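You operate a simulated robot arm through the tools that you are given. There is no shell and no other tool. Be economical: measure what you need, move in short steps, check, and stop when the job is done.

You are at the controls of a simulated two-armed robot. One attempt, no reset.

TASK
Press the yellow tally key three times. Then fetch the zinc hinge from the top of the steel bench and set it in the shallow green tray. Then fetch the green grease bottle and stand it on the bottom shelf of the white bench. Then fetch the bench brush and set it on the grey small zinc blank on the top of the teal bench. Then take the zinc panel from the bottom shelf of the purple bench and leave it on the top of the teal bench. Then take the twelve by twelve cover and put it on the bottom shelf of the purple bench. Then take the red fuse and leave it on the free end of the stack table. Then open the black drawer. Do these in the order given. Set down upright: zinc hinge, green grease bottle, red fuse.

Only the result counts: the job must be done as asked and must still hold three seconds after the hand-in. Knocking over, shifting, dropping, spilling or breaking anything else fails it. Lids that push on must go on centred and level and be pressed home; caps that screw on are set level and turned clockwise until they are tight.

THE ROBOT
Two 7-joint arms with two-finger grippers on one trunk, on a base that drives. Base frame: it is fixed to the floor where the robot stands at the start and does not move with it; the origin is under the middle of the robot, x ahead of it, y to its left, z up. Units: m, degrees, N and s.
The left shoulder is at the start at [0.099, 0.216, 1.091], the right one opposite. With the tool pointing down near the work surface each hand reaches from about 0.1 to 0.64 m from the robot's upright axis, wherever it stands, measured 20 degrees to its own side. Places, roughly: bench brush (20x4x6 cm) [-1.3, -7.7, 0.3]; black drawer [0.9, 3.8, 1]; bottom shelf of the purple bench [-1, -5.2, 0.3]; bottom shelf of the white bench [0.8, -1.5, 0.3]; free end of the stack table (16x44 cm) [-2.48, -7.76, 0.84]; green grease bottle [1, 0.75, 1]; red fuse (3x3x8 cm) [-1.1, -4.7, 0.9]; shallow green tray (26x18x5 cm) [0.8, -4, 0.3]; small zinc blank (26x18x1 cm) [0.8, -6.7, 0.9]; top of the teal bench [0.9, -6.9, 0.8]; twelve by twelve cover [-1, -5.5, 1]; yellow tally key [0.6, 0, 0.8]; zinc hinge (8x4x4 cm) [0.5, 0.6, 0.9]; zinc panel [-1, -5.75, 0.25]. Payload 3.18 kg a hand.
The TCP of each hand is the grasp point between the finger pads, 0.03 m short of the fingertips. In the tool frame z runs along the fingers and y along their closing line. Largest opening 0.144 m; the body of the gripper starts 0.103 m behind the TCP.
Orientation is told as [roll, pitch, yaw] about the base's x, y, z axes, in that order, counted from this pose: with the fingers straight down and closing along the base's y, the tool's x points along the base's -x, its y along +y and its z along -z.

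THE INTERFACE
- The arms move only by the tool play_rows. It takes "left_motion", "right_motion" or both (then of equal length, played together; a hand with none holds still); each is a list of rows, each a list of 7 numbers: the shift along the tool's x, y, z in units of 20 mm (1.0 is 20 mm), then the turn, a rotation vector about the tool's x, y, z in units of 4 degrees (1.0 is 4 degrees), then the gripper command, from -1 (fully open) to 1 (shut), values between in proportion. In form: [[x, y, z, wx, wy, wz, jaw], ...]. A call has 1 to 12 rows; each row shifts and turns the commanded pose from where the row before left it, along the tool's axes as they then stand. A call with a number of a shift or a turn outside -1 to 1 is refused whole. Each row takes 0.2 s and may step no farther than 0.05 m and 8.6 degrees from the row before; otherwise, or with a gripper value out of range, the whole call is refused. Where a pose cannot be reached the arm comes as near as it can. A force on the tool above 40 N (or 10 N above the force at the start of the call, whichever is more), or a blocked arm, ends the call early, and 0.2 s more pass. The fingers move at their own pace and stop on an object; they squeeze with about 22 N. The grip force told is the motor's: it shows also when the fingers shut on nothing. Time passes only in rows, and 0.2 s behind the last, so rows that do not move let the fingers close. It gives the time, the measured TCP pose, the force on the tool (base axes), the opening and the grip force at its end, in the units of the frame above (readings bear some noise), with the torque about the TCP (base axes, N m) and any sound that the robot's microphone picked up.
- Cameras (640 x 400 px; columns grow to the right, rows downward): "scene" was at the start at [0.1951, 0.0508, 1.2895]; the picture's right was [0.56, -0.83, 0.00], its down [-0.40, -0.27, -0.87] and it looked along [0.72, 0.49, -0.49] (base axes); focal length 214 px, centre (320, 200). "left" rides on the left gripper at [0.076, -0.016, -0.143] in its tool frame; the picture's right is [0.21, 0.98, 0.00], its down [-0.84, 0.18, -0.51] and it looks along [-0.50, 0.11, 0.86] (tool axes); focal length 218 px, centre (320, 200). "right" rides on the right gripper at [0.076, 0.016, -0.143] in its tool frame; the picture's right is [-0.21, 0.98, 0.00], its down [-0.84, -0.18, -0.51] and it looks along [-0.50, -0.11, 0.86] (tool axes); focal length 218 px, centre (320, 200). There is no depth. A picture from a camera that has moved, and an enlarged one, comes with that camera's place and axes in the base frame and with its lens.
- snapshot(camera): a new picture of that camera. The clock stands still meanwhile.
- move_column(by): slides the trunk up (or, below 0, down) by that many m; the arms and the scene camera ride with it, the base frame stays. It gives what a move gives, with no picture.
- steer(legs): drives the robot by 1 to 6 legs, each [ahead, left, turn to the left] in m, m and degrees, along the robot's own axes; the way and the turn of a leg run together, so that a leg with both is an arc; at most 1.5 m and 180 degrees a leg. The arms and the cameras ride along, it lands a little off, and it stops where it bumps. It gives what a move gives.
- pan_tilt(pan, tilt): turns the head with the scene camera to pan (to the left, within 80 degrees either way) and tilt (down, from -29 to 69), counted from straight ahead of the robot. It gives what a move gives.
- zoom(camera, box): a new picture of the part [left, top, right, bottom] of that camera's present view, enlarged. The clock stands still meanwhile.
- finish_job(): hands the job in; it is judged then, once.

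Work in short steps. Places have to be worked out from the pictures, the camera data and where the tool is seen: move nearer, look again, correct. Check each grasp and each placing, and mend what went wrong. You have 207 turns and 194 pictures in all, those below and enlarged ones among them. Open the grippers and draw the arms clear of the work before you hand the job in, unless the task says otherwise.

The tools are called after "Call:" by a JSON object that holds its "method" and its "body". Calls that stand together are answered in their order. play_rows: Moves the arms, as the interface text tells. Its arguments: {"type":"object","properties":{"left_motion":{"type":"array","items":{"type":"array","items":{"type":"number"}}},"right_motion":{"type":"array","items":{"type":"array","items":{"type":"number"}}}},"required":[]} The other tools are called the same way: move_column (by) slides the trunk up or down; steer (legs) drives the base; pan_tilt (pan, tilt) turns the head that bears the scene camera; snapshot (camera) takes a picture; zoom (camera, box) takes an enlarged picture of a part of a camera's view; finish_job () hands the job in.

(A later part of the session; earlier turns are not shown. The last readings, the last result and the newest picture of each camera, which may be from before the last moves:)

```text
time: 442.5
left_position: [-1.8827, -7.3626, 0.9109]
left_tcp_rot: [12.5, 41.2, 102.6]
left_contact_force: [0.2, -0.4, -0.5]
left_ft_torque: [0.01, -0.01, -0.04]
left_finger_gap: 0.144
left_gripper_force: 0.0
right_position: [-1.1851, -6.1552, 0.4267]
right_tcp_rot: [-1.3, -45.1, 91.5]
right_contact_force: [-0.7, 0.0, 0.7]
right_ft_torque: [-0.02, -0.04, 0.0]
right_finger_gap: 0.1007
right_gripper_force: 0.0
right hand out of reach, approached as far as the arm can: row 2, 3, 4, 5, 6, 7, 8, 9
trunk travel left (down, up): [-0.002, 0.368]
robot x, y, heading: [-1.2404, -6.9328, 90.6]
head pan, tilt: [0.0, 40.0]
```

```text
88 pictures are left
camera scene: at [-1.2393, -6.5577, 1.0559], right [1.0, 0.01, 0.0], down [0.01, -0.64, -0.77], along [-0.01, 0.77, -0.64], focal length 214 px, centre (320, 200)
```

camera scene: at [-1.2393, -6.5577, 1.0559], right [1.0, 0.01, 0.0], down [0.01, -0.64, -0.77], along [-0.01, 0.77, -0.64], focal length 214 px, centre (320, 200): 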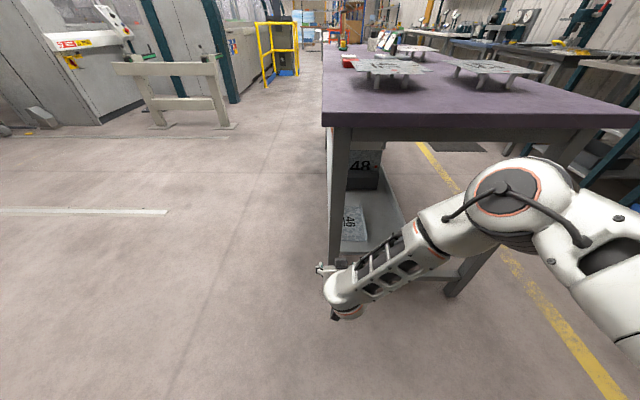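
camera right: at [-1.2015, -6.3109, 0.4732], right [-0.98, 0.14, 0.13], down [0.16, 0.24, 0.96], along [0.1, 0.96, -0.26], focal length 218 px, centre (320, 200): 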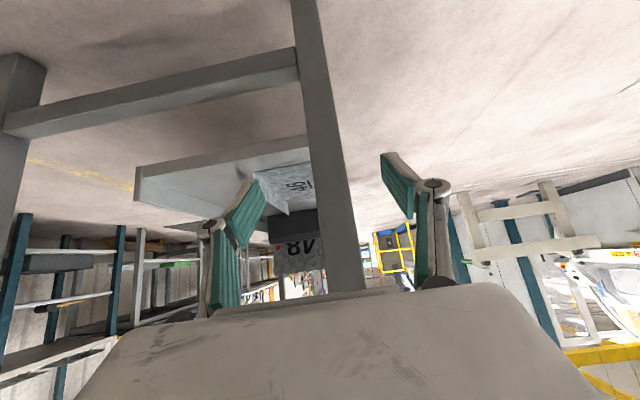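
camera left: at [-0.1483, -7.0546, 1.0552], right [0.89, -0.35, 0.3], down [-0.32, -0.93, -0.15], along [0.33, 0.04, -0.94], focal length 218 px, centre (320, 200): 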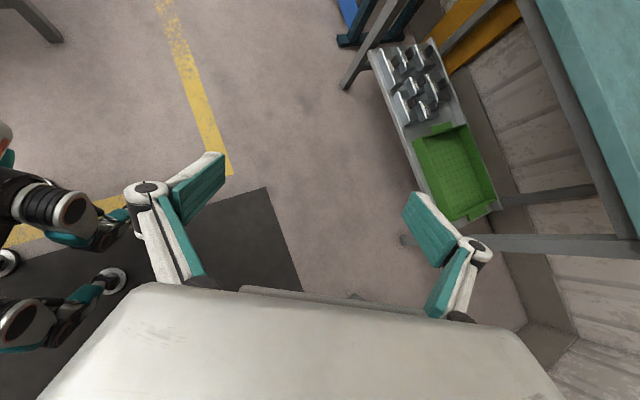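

I shift the robot right 0.14 m so the hand passes between the legs, clear of the SW leg.

Call:
{"method": "steer", "body": {"legs": [[0, -0.145, -0.6]]}}

Call:
{"method": "snapshot", "body": {"camera": "right"}}

Call:
{"method": "pan_tilt", "body": {"pan": 0, "tilt": 50}}

Call:
{"method": "zoom", "body": {"camera": "scene", "box": [250, 110, 450, 235]}}

```text
time: 444.4
left_position: [-1.7416, -7.3559, 0.9088]
left_tcp_rot: [12.6, 41.2, 102.1]
left_contact_force: [0.4, 1.4, 0.2]
left_ft_torque: [0.01, -0.03, 0.0]
left_finger_gap: 0.1441
left_gripper_force: 0.0
right_position: [-1.036, -6.1551, 0.4271]
right_tcp_rot: [-1.4, -45.0, 91.0]
right_contact_force: [-0.3, -0.4, 0.1]
right_ft_torque: [-0.04, 0.0, 0.01]
right_finger_gap: 0.1011
right_gripper_force: 0.1
trunk travel left (down, up): [-0.002, 0.368]
robot x, y, heading: [-1.0957, -6.9302, 90.2]
head pan, tilt: [0.0, 40.0]
```

```text
87 pictures are left
camera right: at [-1.0523, -6.3104, 0.4737], right [-0.98, 0.15, 0.13], down [0.16, 0.24, 0.96], along [0.11, 0.96, -0.26], focal length 218 px, centre (320, 200)
```

right: 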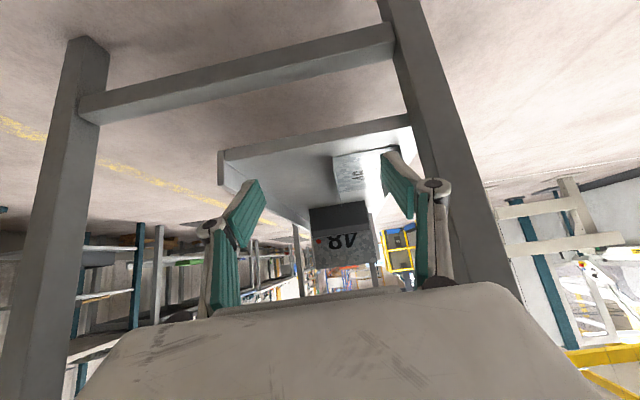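

```text
time: 445.1
left_position: [-1.7422, -7.3562, 0.9109]
left_tcp_rot: [12.5, 41.3, 102.1]
left_contact_force: [-0.1, -0.2, 0.4]
left_ft_torque: [0.01, 0.01, -0.01]
left_finger_gap: 0.1439
left_gripper_force: 0.1
right_position: [-1.036, -6.1558, 0.4259]
right_tcp_rot: [-1.2, -45.0, 91.0]
right_contact_force: [0.4, 0.0, -0.7]
right_ft_torque: [-0.04, 0.03, -0.02]
right_finger_gap: 0.1008
right_gripper_force: 0.1
trunk travel left (down, up): [-0.002, 0.368]
robot x, y, heading: [-1.0935, -6.9319, 90.2]
head pan, tilt: [0.0, 50.0]
```

```text
3.20 times, centred on (350, 172) of scene
camera zoom: at [-1.0925, -6.565, 1.0418], right [1.0, 0.0, 0.0], down [0.0, -0.77, -0.64], along [0.0, 0.64, -0.77], focal length 686 px, centre (224, 288)
```

zoom: 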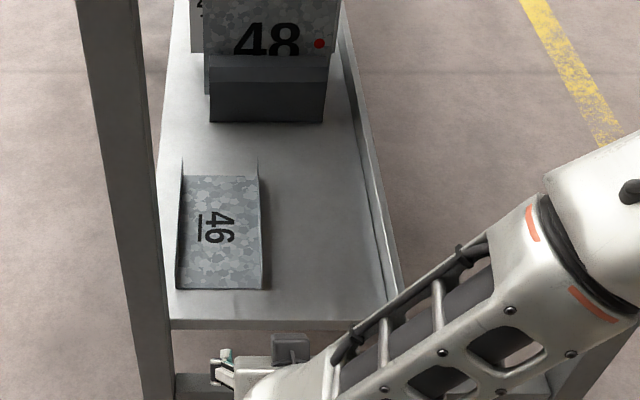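

The panel spans x −1.164…−1.035 and y −5.91…−5.655; its width of about 12.9 cm fits the 14.4 cm opening. To keep the elbow low under the bench, I extend the arm low (z≈0.335) before driving in.

Call:
{"method": "play_rows", "body": {"right_motion": [[0.16, 0, 0.925, 0, 0, 0, -0.4], [0.16, 0, 0.925, 0, 0, 0, -0.4], [0.16, 0, 0.925, 0, 0, 0, -0.4], [0.16, 0, 0.925, 0, 0, 0, -0.4], [0.16, 0, 0.925, 0, 0, 0, -0.4], [0.16, 0, 0.925, 0, 0, 0, -0.4]]}}

Call:
{"method": "pan_tilt", "body": {"pan": -20, "tilt": 45}}

Call:
{"method": "snapshot", "body": {"camera": "scene"}}

```text
time: 446.5
left_position: [-1.7423, -7.3561, 0.9108]
left_tcp_rot: [12.5, 41.2, 102.1]
left_contact_force: [1.4, 0.0, 0.4]
left_ft_torque: [0.01, -0.02, 0.02]
left_finger_gap: 0.1441
left_gripper_force: 0.0
right_position: [-1.0336, -6.0912, 0.3332]
right_tcp_rot: [-1.2, -45.1, 91.0]
right_contact_force: [-0.7, 0.5, 0.1]
right_ft_torque: [-0.03, 0.01, 0.01]
right_finger_gap: 0.1006
right_gripper_force: 0.1
trunk travel left (down, up): [-0.002, 0.368]
robot x, y, heading: [-1.096, -6.9329, 90.2]
head pan, tilt: [0.0, 50.0]
```

```text
time: 447.4
left_position: [-1.7416, -7.3552, 0.9096]
left_tcp_rot: [12.5, 41.2, 102.1]
left_contact_force: [-0.6, 0.0, 0.4]
left_ft_torque: [0.02, 0.0, 0.01]
left_finger_gap: 0.1441
left_gripper_force: 0.1
right_position: [-1.0329, -6.0903, 0.3337]
right_tcp_rot: [-1.3, -45.1, 91.0]
right_contact_force: [0.5, -0.3, 0.0]
right_ft_torque: [-0.02, 0.04, 0.0]
right_finger_gap: 0.1008
right_gripper_force: 0.2
trunk travel left (down, up): [-0.002, 0.368]
robot x, y, heading: [-1.0907, -6.9319, 90.3]
head pan, tilt: [-20.0, 45.0]
```

```text
85 pictures are left
camera scene: at [-1.0647, -6.5656, 1.0487], right [0.94, -0.34, 0.0], down [-0.24, -0.67, -0.71], along [0.24, 0.66, -0.71], focal length 214 px, centre (320, 200)
```

scene: 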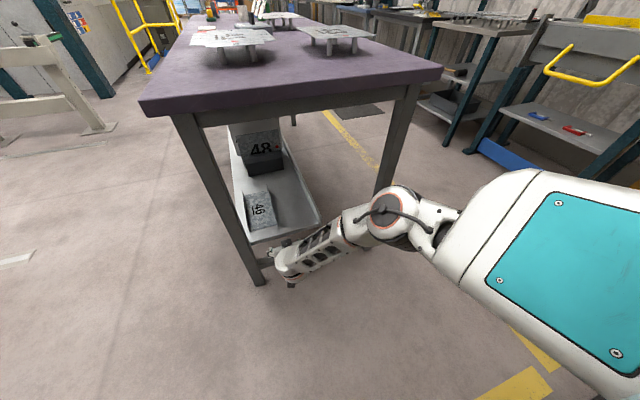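

I extend a bit further to straighten the elbow and open the gripper fully.

Call:
{"method": "play_rows", "body": {"right_motion": [[-0.7, 0, 0.7, -0.1, 0, 0.1, -0.6], [-0.7, 0, 0.7, -0.1, 0, 0.1, -0.8], [-0.35, 0, 0.35, 0, 0, 0, -1]]}}

Call:
{"method": "snapshot", "body": {"camera": "scene"}}

```text
time: 448.1
left_position: [-1.7423, -7.3557, 0.909]
left_tcp_rot: [12.6, 41.2, 102.1]
left_contact_force: [0.7, -0.2, 0.3]
left_ft_torque: [0.01, 0.0, 0.01]
left_finger_gap: 0.1441
left_gripper_force: 0.0
right_position: [-1.0343, -6.0411, 0.3347]
right_tcp_rot: [0.3, -45.0, 89.8]
right_contact_force: [0.8, 0.4, 1.0]
right_ft_torque: [0.06, 0.02, -0.01]
right_finger_gap: 0.1442
right_gripper_force: 0.2
trunk travel left (down, up): [-0.002, 0.368]
robot x, y, heading: [-1.0935, -6.9296, 90.2]
head pan, tilt: [-20.0, 45.0]
```

```text
84 pictures are left
camera scene: at [-1.0646, -6.5656, 1.0487], right [0.94, -0.34, 0.0], down [-0.24, -0.66, -0.71], along [0.24, 0.66, -0.71], focal length 214 px, centre (320, 200)
```

scene: 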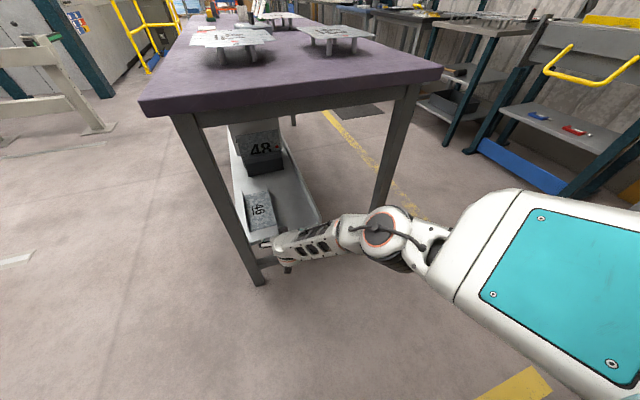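

Call:
{"method": "steer", "body": {"legs": [[0.2, 0.02, 0]]}}

Call:
{"method": "snapshot", "body": {"camera": "right"}}

Call:
{"method": "snapshot", "body": {"camera": "scene"}}

```text
time: 449.8
left_position: [-1.7597, -7.1598, 0.9091]
left_tcp_rot: [12.4, 41.2, 102.4]
left_contact_force: [-0.8, 1.1, -0.4]
left_ft_torque: [0.0, 0.0, 0.01]
left_finger_gap: 0.144
left_gripper_force: 0.1
right_position: [-1.0596, -5.8423, 0.3343]
right_tcp_rot: [0.3, -45.0, 90.1]
right_contact_force: [0.2, -0.4, 0.1]
right_ft_torque: [-0.01, 0.02, 0.01]
right_finger_gap: 0.1436
right_gripper_force: 0.0
trunk travel left (down, up): [-0.002, 0.368]
robot x, y, heading: [-1.1193, -6.7289, 90.2]
head pan, tilt: [-20.0, 45.0]
```

```text
83 pictures are left
camera right: at [-1.074, -5.997, 0.3819], right [-0.98, 0.14, 0.15], down [0.18, 0.24, 0.95], along [0.1, 0.96, -0.26], focal length 218 px, centre (320, 200)
```

right: 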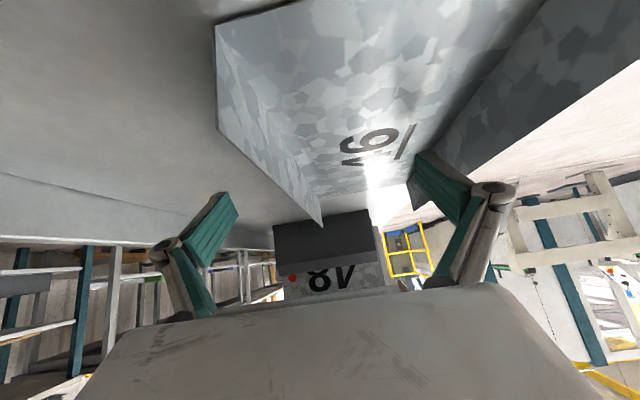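

```text
82 pictures are left
camera scene: at [-1.087, -6.3662, 1.0486], right [0.94, -0.34, 0.0], down [-0.24, -0.67, -0.71], along [0.24, 0.67, -0.71], focal length 214 px, centre (320, 200)
```

scene: 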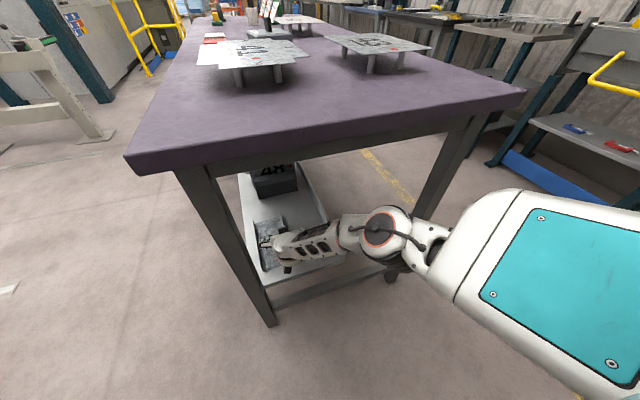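

The flanges are about 7–8 cm tall (tops near z 0.32). I raise to z≈0.375, shift left to centre at x≈−1.098, and look.

Call:
{"method": "play_rows", "body": {"right_motion": [[-0.7, 0, -0.7, 0, 0, 0, -1], [-0.7, 0, -0.7, 0, 0, 0, -1], [0, 0.65, 0, 0, 0, 0, -1], [0, 0.65, 0, 0, 0, 0, -1], [0, 0.6, 0, 0, 0, 0, -1]]}}

Call:
{"method": "snapshot", "body": {"camera": "right"}}

Call:
{"method": "pan_tilt", "body": {"pan": 0, "tilt": 60}}

Call:
{"method": "snapshot", "body": {"camera": "scene"}}

```text
time: 450.9
left_position: [-1.759, -7.1608, 0.9091]
left_tcp_rot: [12.5, 41.2, 102.4]
left_contact_force: [-0.2, 0.7, 0.1]
left_ft_torque: [-0.01, -0.01, 0.02]
left_finger_gap: 0.1442
left_gripper_force: 0.2
right_position: [-1.0982, -5.8431, 0.3744]
right_tcp_rot: [0.3, -45.0, 90.1]
right_contact_force: [-0.6, -0.5, -0.5]
right_ft_torque: [-0.01, -0.01, -0.03]
right_finger_gap: 0.1441
right_gripper_force: 0.1
trunk travel left (down, up): [-0.002, 0.368]
robot x, y, heading: [-1.1118, -6.7355, 90.2]
head pan, tilt: [-20.0, 45.0]
```

```text
81 pictures are left
camera right: at [-1.1127, -5.9985, 0.421], right [-0.98, 0.14, 0.15], down [0.18, 0.24, 0.95], along [0.1, 0.96, -0.26], focal length 218 px, centre (320, 200)
```

right: 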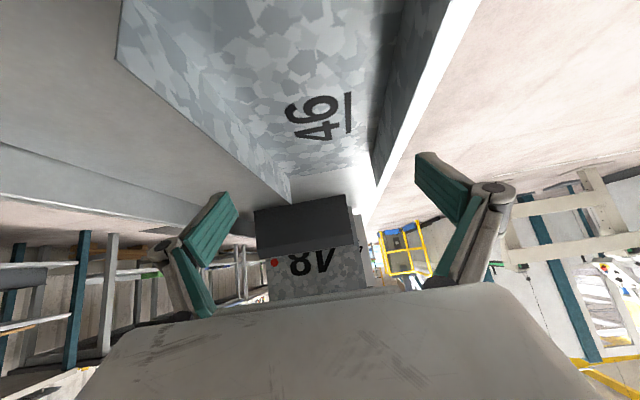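

```text
time: 451.8
left_position: [-1.7602, -7.1609, 0.9088]
left_tcp_rot: [12.4, 41.2, 102.5]
left_contact_force: [0.2, 0.1, -0.5]
left_ft_torque: [0.01, -0.02, 0.03]
left_finger_gap: 0.144
left_gripper_force: 0.0
right_position: [-1.0975, -5.8422, 0.373]
right_tcp_rot: [0.3, -45.0, 90.1]
right_contact_force: [0.1, 0.3, 0.2]
right_ft_torque: [0.02, 0.03, 0.03]
right_finger_gap: 0.1439
right_gripper_force: 0.1
trunk travel left (down, up): [-0.002, 0.368]
robot x, y, heading: [-1.1121, -6.7335, 90.3]
head pan, tilt: [0.0, 60.0]
```

```text
80 pictures are left
camera scene: at [-1.1147, -6.3764, 1.0293], right [1.0, 0.01, 0.0], down [0.0, -0.87, -0.5], along [0.0, 0.5, -0.87], focal length 214 px, centre (320, 200)
```

scene: 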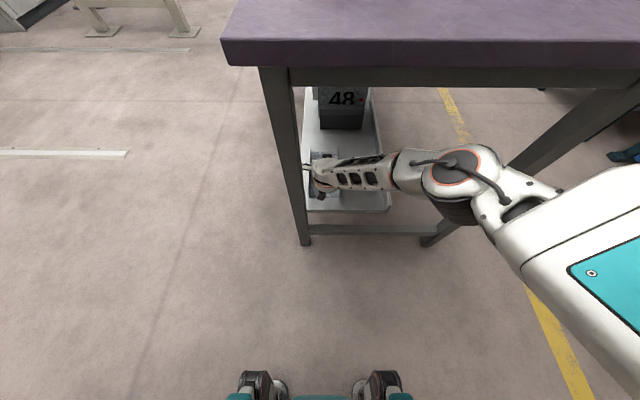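

Call:
{"method": "zoom", "body": {"camera": "right", "box": [100, 0, 500, 250]}}

```text
1.60 times, centred on (300, 125) of right
camera zoom: at [-1.1124, -5.9983, 0.4211], right [-0.98, 0.14, 0.15], down [0.18, 0.24, 0.95], along [0.1, 0.96, -0.26], focal length 349 px, centre (352, 320)
```

zoom: 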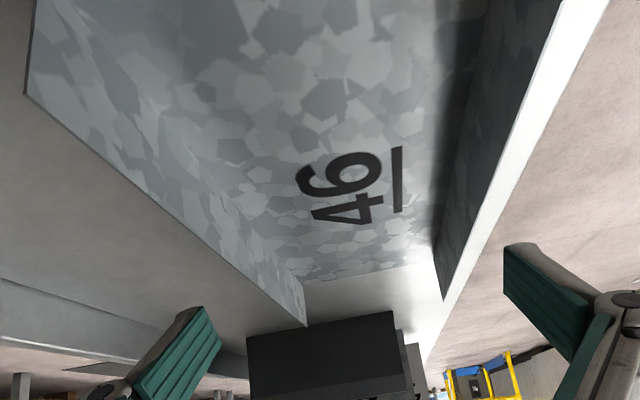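

Recomputed with consistency: base z≈0.305, flange tops ≈0.343, width ≈0.118, centre [−1.101, −5.836]. The hand is already centred, so I lower 3.4 cm and close.

Call:
{"method": "play_rows", "body": {"right_motion": [[0.4, 0.07, 0.4, 0, 0, 0, -1], [0.4, 0.07, 0.4, 0, 0, 0, -1], [0.35, 0, 0.35, 0, 0, 0, -1]]}}

Call:
{"method": "snapshot", "body": {"camera": "right"}}

```text
time: 452.6
left_position: [-1.7618, -7.1592, 0.9092]
left_tcp_rot: [12.5, 41.2, 102.5]
left_contact_force: [-0.4, 0.7, 0.7]
left_ft_torque: [0.04, 0.0, 0.03]
left_finger_gap: 0.1439
left_gripper_force: 0.0
right_position: [-1.099, -5.8428, 0.3404]
right_tcp_rot: [0.4, -45.0, 90.0]
right_contact_force: [-0.6, 0.3, -0.4]
right_ft_torque: [0.01, -0.01, -0.02]
right_finger_gap: 0.1438
right_gripper_force: 0.0
trunk travel left (down, up): [-0.002, 0.368]
robot x, y, heading: [-1.1125, -6.7306, 90.3]
head pan, tilt: [0.0, 60.0]
```

```text
78 pictures are left
camera right: at [-1.1144, -5.9982, 0.3886], right [-0.98, 0.14, 0.15], down [0.18, 0.24, 0.95], along [0.1, 0.96, -0.26], focal length 218 px, centre (320, 200)
```

right: 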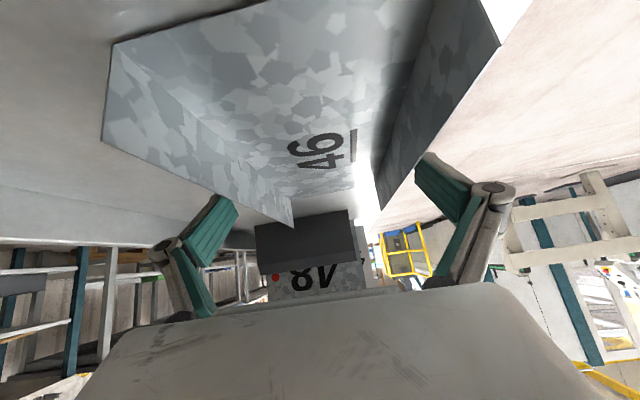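

Both fingers are outside the flanges. I close gently.

Call:
{"method": "play_rows", "body": {"right_motion": [[0, 0, 0, 0, 0, 0, -0.7], [0, 0, 0, 0, 0, 0, -0.5], [0, 0, 0, 0, 0, 0, 0], [0, 0, 0, 0, 0, 0, 1], [0, 0, 0, 0, 0, 0, 1]]}}

Call:
{"method": "snapshot", "body": {"camera": "right"}}

```text
time: 453.8
left_position: [-1.7603, -7.1607, 0.9101]
left_tcp_rot: [12.6, 41.0, 102.4]
left_contact_force: [0.5, 0.2, 0.4]
left_ft_torque: [0.02, -0.02, 0.0]
left_finger_gap: 0.144
left_gripper_force: 0.1
right_position: [-1.0991, -5.8432, 0.3412]
right_tcp_rot: [0.3, -45.1, 90.2]
right_contact_force: [-1.6, -0.9, 2.2]
right_ft_torque: [-0.05, 0.31, -0.03]
right_finger_gap: 0.1225
right_gripper_force: 22.1
trunk travel left (down, up): [-0.002, 0.368]
robot x, y, heading: [-1.112, -6.7292, 90.3]
head pan, tilt: [0.0, 60.0]
```

```text
77 pictures are left
camera right: at [-1.1148, -5.9983, 0.3891], right [-0.98, 0.14, 0.15], down [0.18, 0.24, 0.95], along [0.1, 0.96, -0.26], focal length 218 px, centre (320, 200)
```

right: 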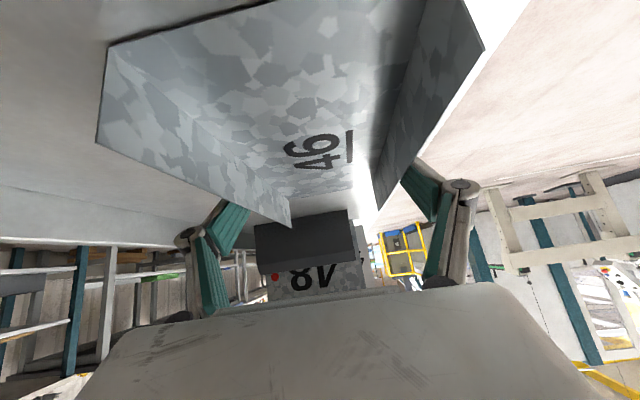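

Gripped at 0.1225 m. I lift 4 cm and check.

Call:
{"method": "play_rows", "body": {"right_motion": [[-0.35, 0, -0.35, 0, 0, 0, 1], [-0.35, 0, -0.35, 0, 0, 0, 1], [-0.35, 0, -0.35, 0, 0, 0, 1], [-0.35, 0, -0.35, 0, 0, 0, 1]]}}

Call:
{"method": "snapshot", "body": {"camera": "right"}}

```text
time: 454.8
left_position: [-1.7593, -7.1605, 0.9093]
left_tcp_rot: [12.5, 41.2, 102.4]
left_contact_force: [0.1, -1.0, -0.2]
left_ft_torque: [0.02, -0.02, -0.03]
left_finger_gap: 0.1439
left_gripper_force: 0.1
right_position: [-1.0983, -5.8428, 0.38]
right_tcp_rot: [0.4, -45.0, 90.1]
right_contact_force: [0.2, 0.1, -3.3]
right_ft_torque: [-0.04, 0.04, -0.01]
right_finger_gap: 0.1229
right_gripper_force: 22.1
trunk travel left (down, up): [-0.002, 0.368]
robot x, y, heading: [-1.1113, -6.7344, 90.6]
head pan, tilt: [0.0, 60.0]
```

```text
76 pictures are left
camera right: at [-1.1145, -5.9974, 0.4287], right [-0.98, 0.14, 0.15], down [0.18, 0.24, 0.95], along [0.1, 0.96, -0.26], focal length 218 px, centre (320, 200)
```

right: 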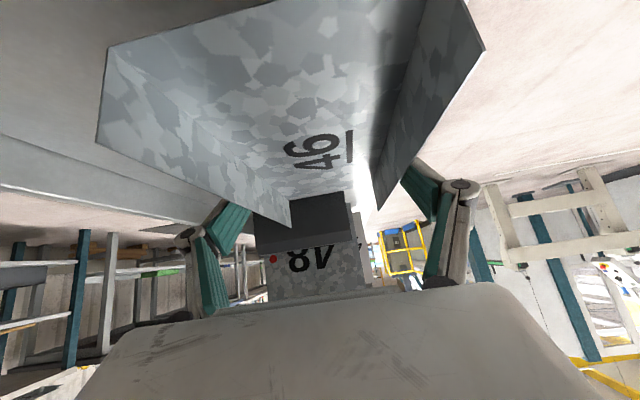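

The panel is lifted level. I shift right to clear the leg, drive back 0.2 m, then retract the arm.

Call:
{"method": "steer", "body": {"legs": [[0, -0.04, 0], [-0.2, 0, 0]]}}

Call:
{"method": "play_rows", "body": {"right_motion": [[0.6, 0, -0.8, 0, 0, 0, 1], [0.6, 0, -0.8, 0, 0, 0, 1], [0.6, 0, -0.8, 0, 0, 0, 1], [0.6, 0, -0.8, 0, 0, 0, 1], [0.6, 0, -0.8, 0, 0, 0, 1], [0.6, 0, -0.8, 0, 0, 0, 1], [0.6, 0, -0.8, 0, 0, 0, 1], [0.6, 0, -0.8, 0, 0, 0, 1], [0.4, 0, -0.9, 0, 0, 0, 1]]}}

Call:
{"method": "snapshot", "body": {"camera": "right"}}

```text
time: 457.0
left_position: [-1.7199, -7.3544, 0.9093]
left_tcp_rot: [12.5, 41.2, 102.4]
left_contact_force: [0.3, 0.0, 0.6]
left_ft_torque: [0.0, -0.02, -0.01]
left_finger_gap: 0.144
left_gripper_force: 0.1
right_position: [-1.058, -6.0363, 0.3806]
right_tcp_rot: [0.3, -45.0, 90.1]
right_contact_force: [0.8, -0.3, -2.4]
right_ft_torque: [-0.1, -0.01, 0.0]
right_finger_gap: 0.1227
right_gripper_force: 22.7
trunk travel left (down, up): [-0.002, 0.368]
robot x, y, heading: [-1.0751, -6.9274, 90.4]
head pan, tilt: [0.0, 60.0]
```

```text
time: 459.2
left_position: [-1.7194, -7.3535, 0.9089]
left_tcp_rot: [12.6, 41.3, 102.4]
left_contact_force: [0.5, 0.0, 0.0]
left_ft_torque: [0.03, 0.0, -0.01]
left_finger_gap: 0.144
left_gripper_force: 0.0
right_position: [-1.0368, -6.2089, 0.4015]
right_tcp_rot: [-2.4, -44.0, 90.3]
right_contact_force: [0.4, -0.4, -3.4]
right_ft_torque: [-0.05, 0.0, -0.03]
right_finger_gap: 0.1231
right_gripper_force: 22.7
right hand out of reach, approached as far as the arm can: row 8, 9
trunk travel left (down, up): [-0.002, 0.368]
robot x, y, heading: [-1.0751, -6.9253, 90.1]
head pan, tilt: [0.0, 60.0]
stopped in row 9 (right hand): the arm was blocked; the commanded pose is now the measured one
```

```text
75 pictures are left
camera right: at [-1.0592, -6.3614, 0.4515], right [-0.98, 0.17, 0.12], down [0.16, 0.25, 0.96], along [0.14, 0.95, -0.27], focal length 218 px, centre (320, 200)
```

right: 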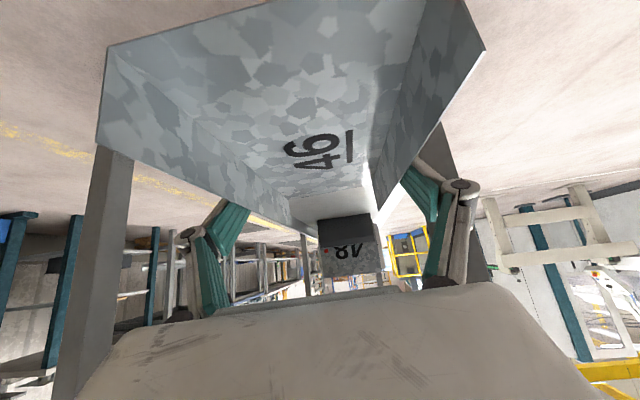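

Clear of the bench. I back up 6 cm and raise the hand with the panel.

Call:
{"method": "steer", "body": {"legs": [[-0.06, 0, 0]]}}

Call:
{"method": "play_rows", "body": {"right_motion": [[-0.7, 0, -0.7, 0, 0, 0, 1], [-0.7, 0, -0.7, 0, 0, 0, 1], [-0.7, 0, -0.7, 0, 0, 0, 1], [-0.7, 0, -0.7, 0, 0, 0, 1], [-0.7, 0, -0.7, 0, 0, 0, 1], [-0.7, 0, -0.7, 0, 0, 0, 1], [-0.7, 0, -0.7, 0, 0, 0, 1], [-0.7, 0, -0.7, 0, 0, 0, 1], [-0.7, 0, -0.7, 0, 0, 0, 1], [-0.7, 0, -0.7, 0, 0, 0, 1], [-0.7, 0, -0.7, 0, 0, 0, 1], [-0.7, 0, -0.7, 0, 0, 0, 1]]}}

Call:
{"method": "move_column", "body": {"by": 0.2}}

```text
time: 460.2
left_position: [-1.7193, -7.4149, 0.9091]
left_tcp_rot: [12.4, 41.3, 102.3]
left_contact_force: [-0.1, 0.0, -0.5]
left_ft_torque: [0.0, 0.02, 0.02]
left_finger_gap: 0.1441
left_gripper_force: 0.1
right_position: [-1.0378, -6.2673, 0.4039]
right_tcp_rot: [-2.4, -44.0, 90.2]
right_contact_force: [-0.1, 1.0, -3.0]
right_ft_torque: [-0.03, -0.01, 0.03]
right_finger_gap: 0.1225
right_gripper_force: 22.0
trunk travel left (down, up): [-0.002, 0.368]
robot x, y, heading: [-1.0729, -6.988, 90.3]
head pan, tilt: [0.0, 60.0]
```

```text
time: 462.8
left_position: [-1.7191, -7.4152, 0.9096]
left_tcp_rot: [12.6, 41.1, 102.4]
left_contact_force: [-0.4, -0.1, -0.3]
left_ft_torque: [-0.01, 0.01, 0.0]
left_finger_gap: 0.1439
left_gripper_force: 0.1
right_position: [-1.0452, -6.2644, 0.6413]
right_tcp_rot: [-2.3, -44.1, 90.3]
right_contact_force: [0.0, 0.0, -2.7]
right_ft_torque: [-0.03, 0.0, -0.03]
right_finger_gap: 0.1227
right_gripper_force: 21.4
trunk travel left (down, up): [-0.002, 0.368]
robot x, y, heading: [-1.0736, -6.9856, 90.1]
head pan, tilt: [0.0, 60.0]
```

```text
time: 464.9
left_position: [-1.7176, -7.4136, 1.11]
left_tcp_rot: [12.5, 41.3, 102.4]
left_contact_force: [0.6, -0.5, 0.4]
left_ft_torque: [-0.01, -0.02, 0.0]
left_finger_gap: 0.1441
left_gripper_force: 0.0
right_position: [-1.0457, -6.2637, 0.8381]
right_tcp_rot: [-2.4, -43.9, 90.3]
right_contact_force: [-0.6, 0.0, -3.9]
right_ft_torque: [-0.05, -0.04, -0.01]
right_finger_gap: 0.1227
right_gripper_force: 22.4
trunk travel left (down, up): [-0.202, 0.168]
robot x, y, heading: [-1.0725, -6.9834, 90.4]
head pan, tilt: [0.0, 60.0]
```

I raise the hand another 20 cm, then drive to the teal bench and turn to face it.

Call:
{"method": "play_rows", "body": {"right_motion": [[-0.7, 0, -0.7, 0, 0, 0, 1], [-0.7, 0, -0.7, 0, 0, 0, 1], [-0.7, 0, -0.7, 0, 0, 0, 1], [-0.7, 0, -0.7, 0, 0, 0, 1], [-0.7, 0, -0.7, 0, 0, 0, 1], [-0.7, 0, -0.7, 0, 0, 0, 1], [-0.7, 0, -0.7, 0, 0, 0, 1], [-0.7, 0, -0.7, 0, 0, 0, 1], [-0.7, 0, -0.7, 0, 0, 0, 1], [-0.7, 0, -0.7, 0, 0, 0, 1]]}}

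Call:
{"method": "steer", "body": {"legs": [[0.03, -0.8, 0], [0, 0, -90]]}}

Call:
{"method": "pan_tilt", "body": {"pan": 0, "tilt": 35}}

Call:
{"method": "snapshot", "body": {"camera": "scene"}}

```text
time: 467.1
left_position: [-1.7191, -7.4151, 1.1089]
left_tcp_rot: [12.5, 41.3, 102.5]
left_contact_force: [0.4, -1.0, 0.7]
left_ft_torque: [0.03, 0.0, 0.01]
left_finger_gap: 0.1439
left_gripper_force: 0.0
right_position: [-1.0502, -6.2597, 1.0408]
right_tcp_rot: [-2.3, -44.1, 90.4]
right_contact_force: [-1.1, 0.4, -2.5]
right_ft_torque: [-0.03, 0.0, -0.01]
right_finger_gap: 0.1227
right_gripper_force: 22.2
trunk travel left (down, up): [-0.202, 0.168]
robot x, y, heading: [-1.075, -6.9869, 90.0]
head pan, tilt: [0.0, 60.0]
```

```text
time: 478.5
left_position: [-0.6881, -6.2943, 1.1093]
left_tcp_rot: [12.5, 41.2, 11.6]
left_contact_force: [0.1, 0.1, 0.1]
left_ft_torque: [-0.06, -0.01, -0.01]
left_finger_gap: 0.144
left_gripper_force: 0.0
right_position: [0.4581, -6.9791, 1.0382]
right_tcp_rot: [-2.4, -44.1, -0.4]
right_contact_force: [-0.1, 0.7, -2.0]
right_ft_torque: [0.02, 0.04, 0.01]
right_finger_gap: 0.1225
right_gripper_force: 21.9
trunk travel left (down, up): [-0.202, 0.168]
robot x, y, heading: [-0.2681, -6.9487, -0.4]
head pan, tilt: [0.0, 60.0]
```

```text
time: 479.4
left_position: [-0.6887, -6.2938, 1.1093]
left_tcp_rot: [12.6, 41.1, 11.6]
left_contact_force: [0.0, 0.1, 0.6]
left_ft_torque: [0.02, 0.01, 0.03]
left_finger_gap: 0.1442
left_gripper_force: 0.1
right_position: [0.4574, -6.977, 1.039]
right_tcp_rot: [-2.3, -44.1, -0.4]
right_contact_force: [-0.2, 0.2, -2.5]
right_ft_torque: [0.0, 0.07, -0.01]
right_finger_gap: 0.1226
right_gripper_force: 22.2
trunk travel left (down, up): [-0.202, 0.168]
robot x, y, heading: [-0.2668, -6.9453, -0.5]
head pan, tilt: [0.0, 35.0]
```

```text
74 pictures are left
camera scene: at [-0.0846, -6.9468, 1.3093], right [-0.01, -1.0, 0.0], down [-0.57, 0.0, -0.82], along [0.82, -0.01, -0.57], focal length 214 px, centre (320, 200)
```

scene: 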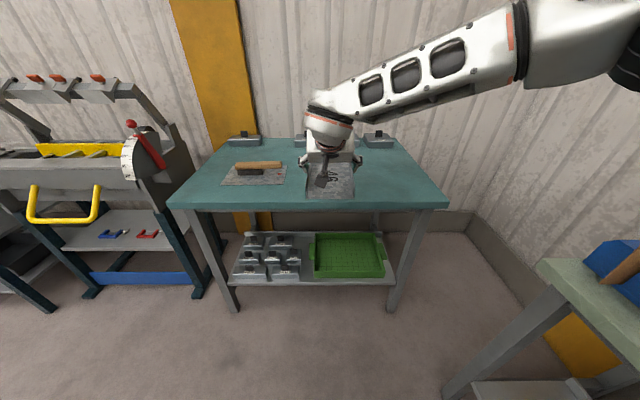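

The brush and blank are undisturbed, and the right half of the bench is free. I drive to bring the panel over about [0.72, −7.1].

Call:
{"method": "steer", "body": {"legs": [[0.26, -0.12, 0.5]]}}

Call:
{"method": "play_rows", "body": {"right_motion": [[0.7, 0, 0.7, -0.15, 0.0, 0.15, 1], [0.7, 0, 0.7, -0.15, -0.1, 0.15, 1], [0.7, 0, 0.7, -0.1, -0.1, 0.1, 1], [0.7, 0, 0.7, 0, 0, 0, 1], [0.7, 0, 0.7, 0, 0, 0, 1]]}}

Call:
{"method": "snapshot", "body": {"camera": "scene"}}

Call:
{"method": "snapshot", "body": {"camera": "right"}}

```text
time: 481.4
left_position: [-0.4364, -6.4199, 1.1096]
left_tcp_rot: [12.5, 41.2, 12.3]
left_contact_force: [1.8, 0.8, 0.0]
left_ft_torque: [0.02, 0.0, -0.01]
left_finger_gap: 0.144
left_gripper_force: 0.1
right_position: [0.7194, -7.0902, 1.0388]
right_tcp_rot: [-2.4, -44.0, 0.2]
right_contact_force: [0.4, -0.6, -4.2]
right_ft_torque: [-0.01, 0.07, 0.01]
right_finger_gap: 0.1227
right_gripper_force: 21.5
trunk travel left (down, up): [-0.202, 0.168]
robot x, y, heading: [-0.0076, -7.0638, 0.1]
head pan, tilt: [0.0, 35.0]
```

```text
time: 482.6
left_position: [-0.4352, -6.4182, 1.1108]
left_tcp_rot: [12.6, 41.3, 12.3]
left_contact_force: [0.9, -0.4, 0.1]
left_ft_torque: [-0.01, 0.01, 0.01]
left_finger_gap: 0.144
left_gripper_force: 0.1
right_position: [0.7171, -7.0905, 0.9376]
right_tcp_rot: [0.8, -44.9, -2.0]
right_contact_force: [0.6, 1.0, -3.6]
right_ft_torque: [0.0, 0.07, -0.01]
right_finger_gap: 0.1226
right_gripper_force: 22.1
trunk travel left (down, up): [-0.202, 0.168]
robot x, y, heading: [-0.0059, -7.0666, 0.5]
head pan, tilt: [0.0, 35.0]
```

```text
73 pictures are left
camera scene: at [0.1764, -7.0642, 1.3092], right [0.0, -1.0, 0.0], down [-0.57, 0.0, -0.82], along [0.82, 0.0, -0.57], focal length 214 px, centre (320, 200)
```

scene: 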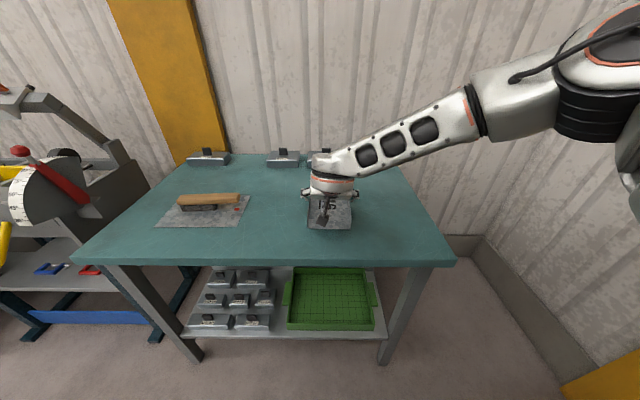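

```text
72 pictures are left
camera right: at [0.5634, -7.0705, 0.9867], right [0.17, 0.97, 0.16], down [0.23, -0.19, 0.95], along [0.96, -0.13, -0.26], focal length 218 px, centre (320, 200)
```

right: 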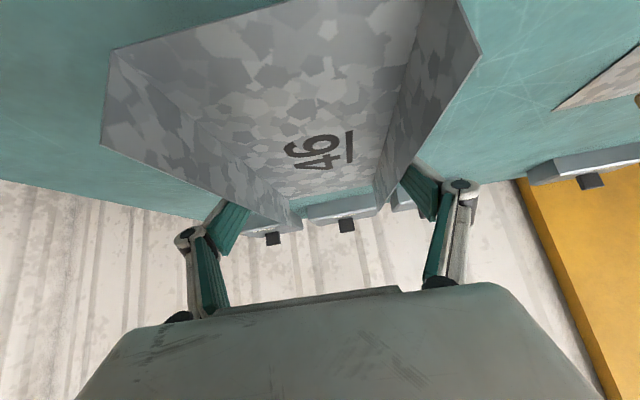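

Over free table. I lower toward contact (expected at TCP z≈0.877).

Call:
{"method": "play_rows", "body": {"right_motion": [[0.35, 0, 0.35, 0, 0, 0, 1], [0.35, 0, 0.35, 0, 0, 0, 1], [0.35, 0, 0.35, 0, 0, 0, 1], [0.35, 0, 0.35, 0, 0, 0, 1], [0.15, 0, 0.15, 0, 0, 0, 1], [0.1, 0, 0.1, 0, 0, 0, 1]]}}

Call:
{"method": "play_rows", "body": {"right_motion": [[0.1, 0, 0.1, 0, 0, 0, 1], [0.1, 0, 0.1, 0, 0, 0, 1]]}}

Call:
{"method": "play_rows", "body": {"right_motion": [[0.1, 0, 0.1, 0, 0, 0, 1], [0.1, 0, 0.1, 0, 0, 0, 1]]}}

```text
time: 483.9
left_position: [-0.4366, -6.419, 1.1092]
left_tcp_rot: [12.5, 41.2, 12.3]
left_contact_force: [0.6, -0.6, 0.0]
left_ft_torque: [0.04, 0.01, -0.01]
left_finger_gap: 0.144
left_gripper_force: 0.0
right_position: [0.718, -7.0894, 0.8934]
right_tcp_rot: [0.7, -44.9, -2.0]
right_contact_force: [0.0, 0.2, -3.0]
right_ft_torque: [-0.03, 0.02, -0.01]
right_finger_gap: 0.1229
right_gripper_force: 22.4
trunk travel left (down, up): [-0.202, 0.168]
robot x, y, heading: [-0.0089, -7.066, 0.5]
head pan, tilt: [0.0, 35.0]
```

```text
time: 484.6
left_position: [-0.4377, -6.4183, 1.1093]
left_tcp_rot: [12.5, 41.0, 12.3]
left_contact_force: [0.8, -0.9, -0.5]
left_ft_torque: [0.0, 0.0, 0.06]
left_finger_gap: 0.1439
left_gripper_force: 0.0
right_position: [0.7186, -7.0895, 0.8922]
right_tcp_rot: [1.0, -45.3, -2.1]
right_contact_force: [2.5, -0.9, 12.1]
right_ft_torque: [-0.2, 0.01, 0.02]
right_finger_gap: 0.1228
right_gripper_force: 21.9
trunk travel left (down, up): [-0.202, 0.168]
robot x, y, heading: [-0.0059, -7.0649, 0.0]
head pan, tilt: [0.0, 35.0]
```

```text
time: 485.1
left_position: [-0.4369, -6.4187, 1.1092]
left_tcp_rot: [12.4, 41.3, 12.3]
left_contact_force: [0.2, -0.3, -0.4]
left_ft_torque: [-0.04, 0.01, 0.01]
left_finger_gap: 0.1439
left_gripper_force: 0.0
right_position: [0.7165, -7.0898, 0.8832]
right_tcp_rot: [0.8, -45.0, -1.9]
right_contact_force: [1.0, -0.8, 11.8]
right_ft_torque: [-0.02, -0.21, -0.06]
right_finger_gap: 0.123
right_gripper_force: 21.9
trunk travel left (down, up): [-0.202, 0.168]
robot x, y, heading: [-0.0117, -7.0667, 0.2]
head pan, tilt: [0.0, 35.0]
```

Contact reached. I ease up, open fully and rise straight up.

Call:
{"method": "play_rows", "body": {"right_motion": [[-0.1, 0, -0.1, 0, 0, 0, 1], [0, 0, 0, 0, 0, 0, -0.85], [0, 0, 0, 0, 0, 0, -1], [0, 0, 0, 0, 0, 0, -1], [-0.35, 0, -0.35, 0, 0, 0, -1], [-0.7, 0, -0.7, 0, 0, 0, -1], [-0.7, 0, -0.7, 0, 0, 0, -1], [-0.7, 0, -0.7, 0, 0, 0, -1], [-0.7, 0, -0.7, 0, 0, 0, -1], [-0.7, 0, -0.7, 0, 0, 0, -1], [-0.7, 0, -0.7, 0, 0, 0, -1]]}}

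Call:
{"method": "snapshot", "body": {"camera": "right"}}

```text
time: 487.6
left_position: [-0.4366, -6.4186, 1.1084]
left_tcp_rot: [12.5, 41.2, 12.3]
left_contact_force: [0.2, -0.8, 0.2]
left_ft_torque: [0.0, -0.01, 0.01]
left_finger_gap: 0.144
left_gripper_force: 0.1
right_position: [0.7173, -7.0913, 1.0138]
right_tcp_rot: [0.8, -44.9, -2.0]
right_contact_force: [-0.3, 0.2, -0.7]
right_ft_torque: [-0.04, 0.04, -0.04]
right_finger_gap: 0.1439
right_gripper_force: 0.1
trunk travel left (down, up): [-0.202, 0.168]
robot x, y, heading: [-0.0036, -7.0662, 0.5]
head pan, tilt: [0.0, 35.0]
```

```text
71 pictures are left
camera right: at [0.5628, -7.0702, 1.0621], right [0.17, 0.97, 0.16], down [0.23, -0.2, 0.95], along [0.96, -0.13, -0.26], focal length 218 px, centre (320, 200)
```

right: 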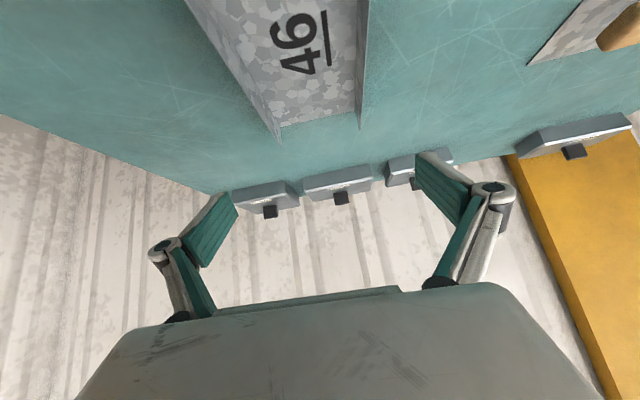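

The panel is set on the teal bench. Next is the cover near [−1, −5.5], probably the grey piece with the black handle. The bench's west side gives short reach both to it and to the shelf, so I drive around there.

Call:
{"method": "steer", "body": {"legs": [[-0.15, 0.25, 0], [-1.4, 0, 0], [-0.6, 0, 0], [0, 1.15, 0]]}}

Call:
{"method": "pan_tilt", "body": {"pan": 0, "tilt": 35}}

Call:
{"method": "snapshot", "body": {"camera": "scene"}}

```text
time: 509.9
left_position: [-2.5737, -4.9962, 1.109]
left_tcp_rot: [12.5, 41.1, 12.0]
left_contact_force: [-0.4, 0.3, -0.3]
left_ft_torque: [0.01, 0.0, 0.02]
left_finger_gap: 0.144
left_gripper_force: 0.0
right_position: [-1.4219, -5.6739, 1.0128]
right_tcp_rot: [0.9, -44.9, -2.3]
right_contact_force: [0.6, -0.2, -0.5]
right_ft_torque: [-0.01, 0.0, -0.01]
right_finger_gap: 0.144
right_gripper_force: 0.1
trunk travel left (down, up): [-0.202, 0.168]
robot x, y, heading: [-2.1515, -5.6488, 0.2]
head pan, tilt: [0.0, 35.0]
```

```text
time: 510.4
left_position: [-2.5733, -4.9981, 1.109]
left_tcp_rot: [12.5, 41.2, 12.1]
left_contact_force: [-0.4, -0.3, -0.5]
left_ft_torque: [-0.01, 0.0, -0.01]
left_finger_gap: 0.1439
left_gripper_force: 0.0
right_position: [-1.4228, -5.6737, 1.013]
right_tcp_rot: [0.8, -44.9, -2.3]
right_contact_force: [-1.0, -0.3, 0.0]
right_ft_torque: [0.01, -0.01, 0.0]
right_finger_gap: 0.144
right_gripper_force: 0.0
trunk travel left (down, up): [-0.202, 0.168]
robot x, y, heading: [-2.1477, -5.6467, -0.1]
head pan, tilt: [0.0, 35.0]
```

```text
70 pictures are left
camera scene: at [-1.9649, -5.6453, 1.3094], right [0.0, -1.0, 0.0], down [-0.57, 0.0, -0.82], along [0.82, 0.0, -0.57], focal length 214 px, centre (320, 200)
```

scene: 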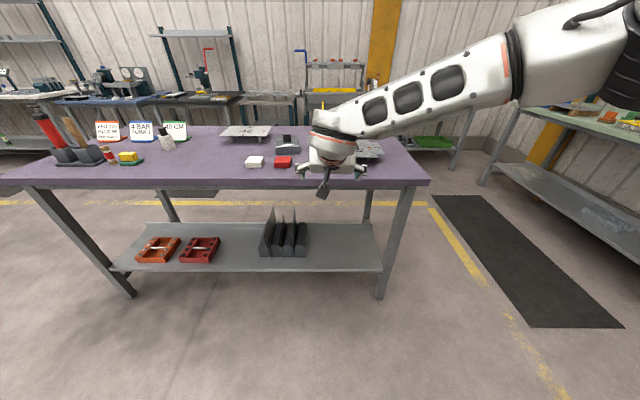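

Call:
{"method": "zoom", "body": {"camera": "scene", "box": [20, 100, 300, 180]}}

Call:
{"method": "zoom", "body": {"camera": "scene", "box": [210, 110, 400, 200]}}

```text
2.29 times, centred on (160, 140) of scene
camera zoom: at [-1.9649, -5.6453, 1.3094], right [0.0, -1.0, 0.0], down [-0.57, 0.0, -0.82], along [0.82, 0.0, -0.57], focal length 490 px, centre (686, 337)
```

zoom: 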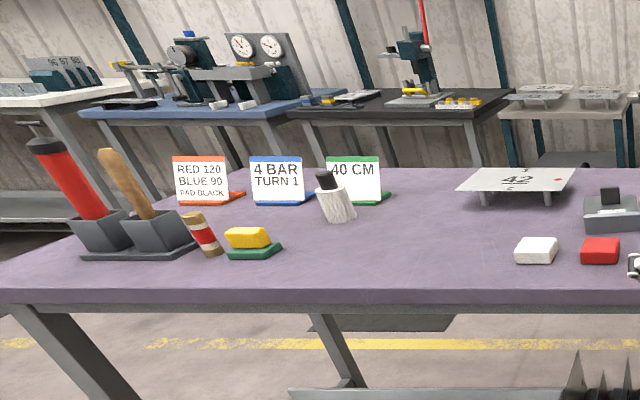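

```text
3.37 times, centred on (305, 155) of scene
camera zoom: at [-1.9649, -5.6453, 1.3094], right [0.0, -1.0, 0.0], down [-0.57, 0.0, -0.82], along [0.82, 0.0, -0.57], focal length 722 px, centre (370, 352)
```

zoom: 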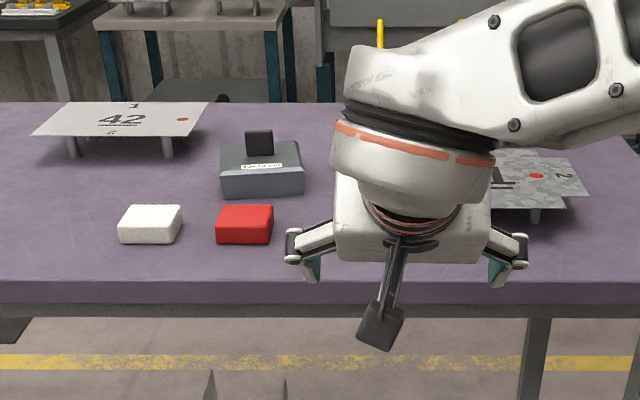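

Call:
{"method": "zoom", "body": {"camera": "scene", "box": [268, 130, 308, 160]}}

```text
13.33 times, centred on (288, 145) of scene
camera zoom: at [-1.9649, -5.6453, 1.3094], right [0.0, -1.0, 0.0], down [-0.57, 0.0, -0.82], along [0.82, 0.0, -0.57], focal length 2860 px, centre (747, 933)
```

zoom: 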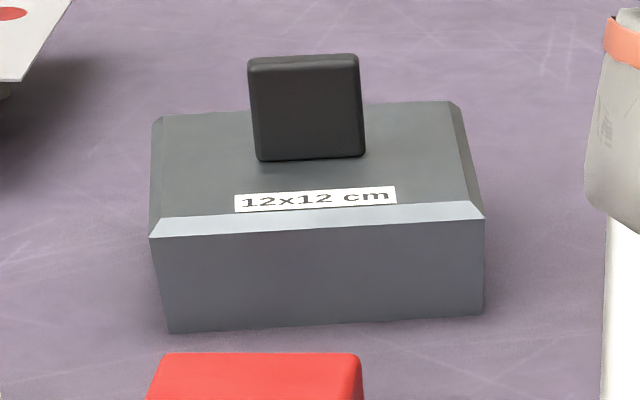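

The label confirms "12x12 cm". Its handle is at about [−0.81, −5.465], z 0.90–0.945. I raise the hand, lower the trunk for reach, and drive in.

Call:
{"method": "play_rows", "body": {"right_motion": [[-0.7, 0, -0.7, 0, 0, 0, -0.1], [-0.7, 0, -0.7, 0, 0, 0, -0.1], [-0.7, 0, -0.7, 0, 0, 0, -0.1], [-0.7, 0, -0.7, 0, 0, 0, -0.1], [-0.7, 0, -0.7, 0, 0, 0, -0.1], [-0.7, 0, -0.7, 0, 0, 0, -0.1]]}}

Call:
{"method": "move_column", "body": {"by": -0.085}}

Call:
{"method": "steer", "body": {"legs": [[0, 0.21, 0], [0.46, 0, 0]]}}

Call:
{"method": "snapshot", "body": {"camera": "right"}}

Call:
{"method": "snapshot", "body": {"camera": "scene"}}

```text
time: 511.9
left_position: [-2.5734, -4.9975, 1.1095]
left_tcp_rot: [12.5, 41.2, 12.1]
left_contact_force: [0.0, 0.2, 0.8]
left_ft_torque: [-0.02, 0.01, 0.04]
left_finger_gap: 0.1439
left_gripper_force: 0.1
right_position: [-1.4231, -5.6745, 1.1333]
right_tcp_rot: [0.8, -44.9, -2.3]
right_contact_force: [-0.1, 0.2, 0.3]
right_ft_torque: [0.0, -0.02, 0.0]
right_finger_gap: 0.0794
right_gripper_force: 0.1
trunk travel left (down, up): [-0.202, 0.168]
robot x, y, heading: [-2.1478, -5.6449, 0.1]
head pan, tilt: [0.0, 35.0]
```

```text
time: 513.1
left_position: [-2.5757, -4.9965, 1.0234]
left_tcp_rot: [12.5, 40.9, 11.9]
left_contact_force: [-0.4, 0.5, 0.3]
left_ft_torque: [0.03, -0.01, -0.01]
left_finger_gap: 0.1441
left_gripper_force: 0.1
right_position: [-1.4241, -5.6752, 1.0502]
right_tcp_rot: [0.7, -45.0, -2.2]
right_contact_force: [-0.2, -0.9, 0.3]
right_ft_torque: [0.01, 0.01, 0.02]
right_finger_gap: 0.0789
right_gripper_force: 0.2
trunk travel left (down, up): [-0.117, 0.253]
robot x, y, heading: [-2.1489, -5.6437, 0.0]
head pan, tilt: [0.0, 35.0]
```

```text
time: 517.9
left_position: [-2.116, -4.7908, 1.0252]
left_tcp_rot: [12.5, 41.2, 12.3]
left_contact_force: [0.8, 0.0, -1.1]
left_ft_torque: [-0.03, 0.02, 0.0]
left_finger_gap: 0.1439
left_gripper_force: 0.1
right_position: [-0.963, -5.4637, 1.0476]
right_tcp_rot: [0.8, -44.9, -1.9]
right_contact_force: [0.5, -0.5, 0.0]
right_ft_torque: [0.02, -0.01, -0.02]
right_finger_gap: 0.0793
right_gripper_force: 0.0
trunk travel left (down, up): [-0.117, 0.253]
robot x, y, heading: [-1.6895, -5.4394, 0.2]
head pan, tilt: [0.0, 35.0]
```

```text
66 pictures are left
camera right: at [-1.1169, -5.4434, 1.0952], right [0.17, 0.97, 0.16], down [0.23, -0.19, 0.95], along [0.96, -0.13, -0.26], focal length 218 px, centre (320, 200)
```

right: 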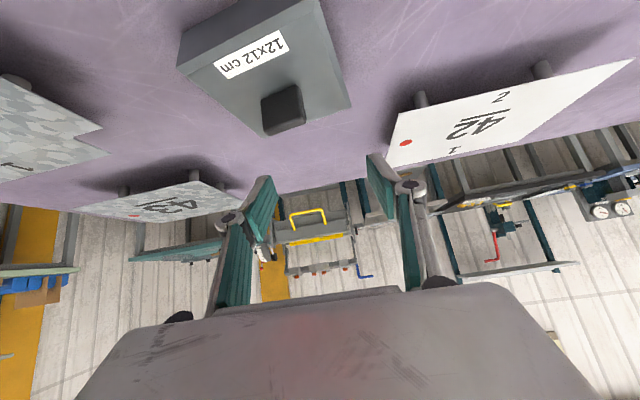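

```text
65 pictures are left
camera scene: at [-1.419, -5.4357, 1.2125], right [0.01, -1.0, 0.0], down [-0.57, 0.0, -0.82], along [0.82, 0.0, -0.57], focal length 214 px, centre (320, 200)
```

scene: 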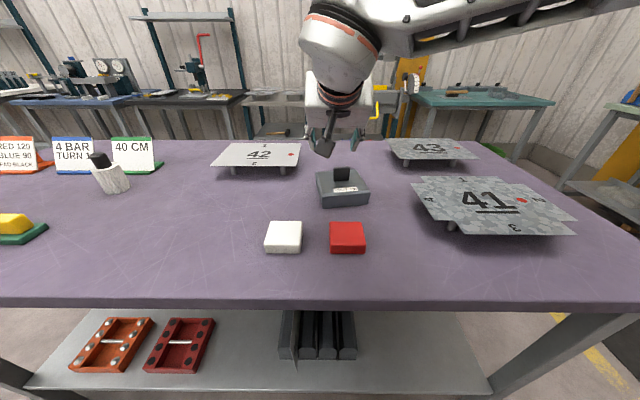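

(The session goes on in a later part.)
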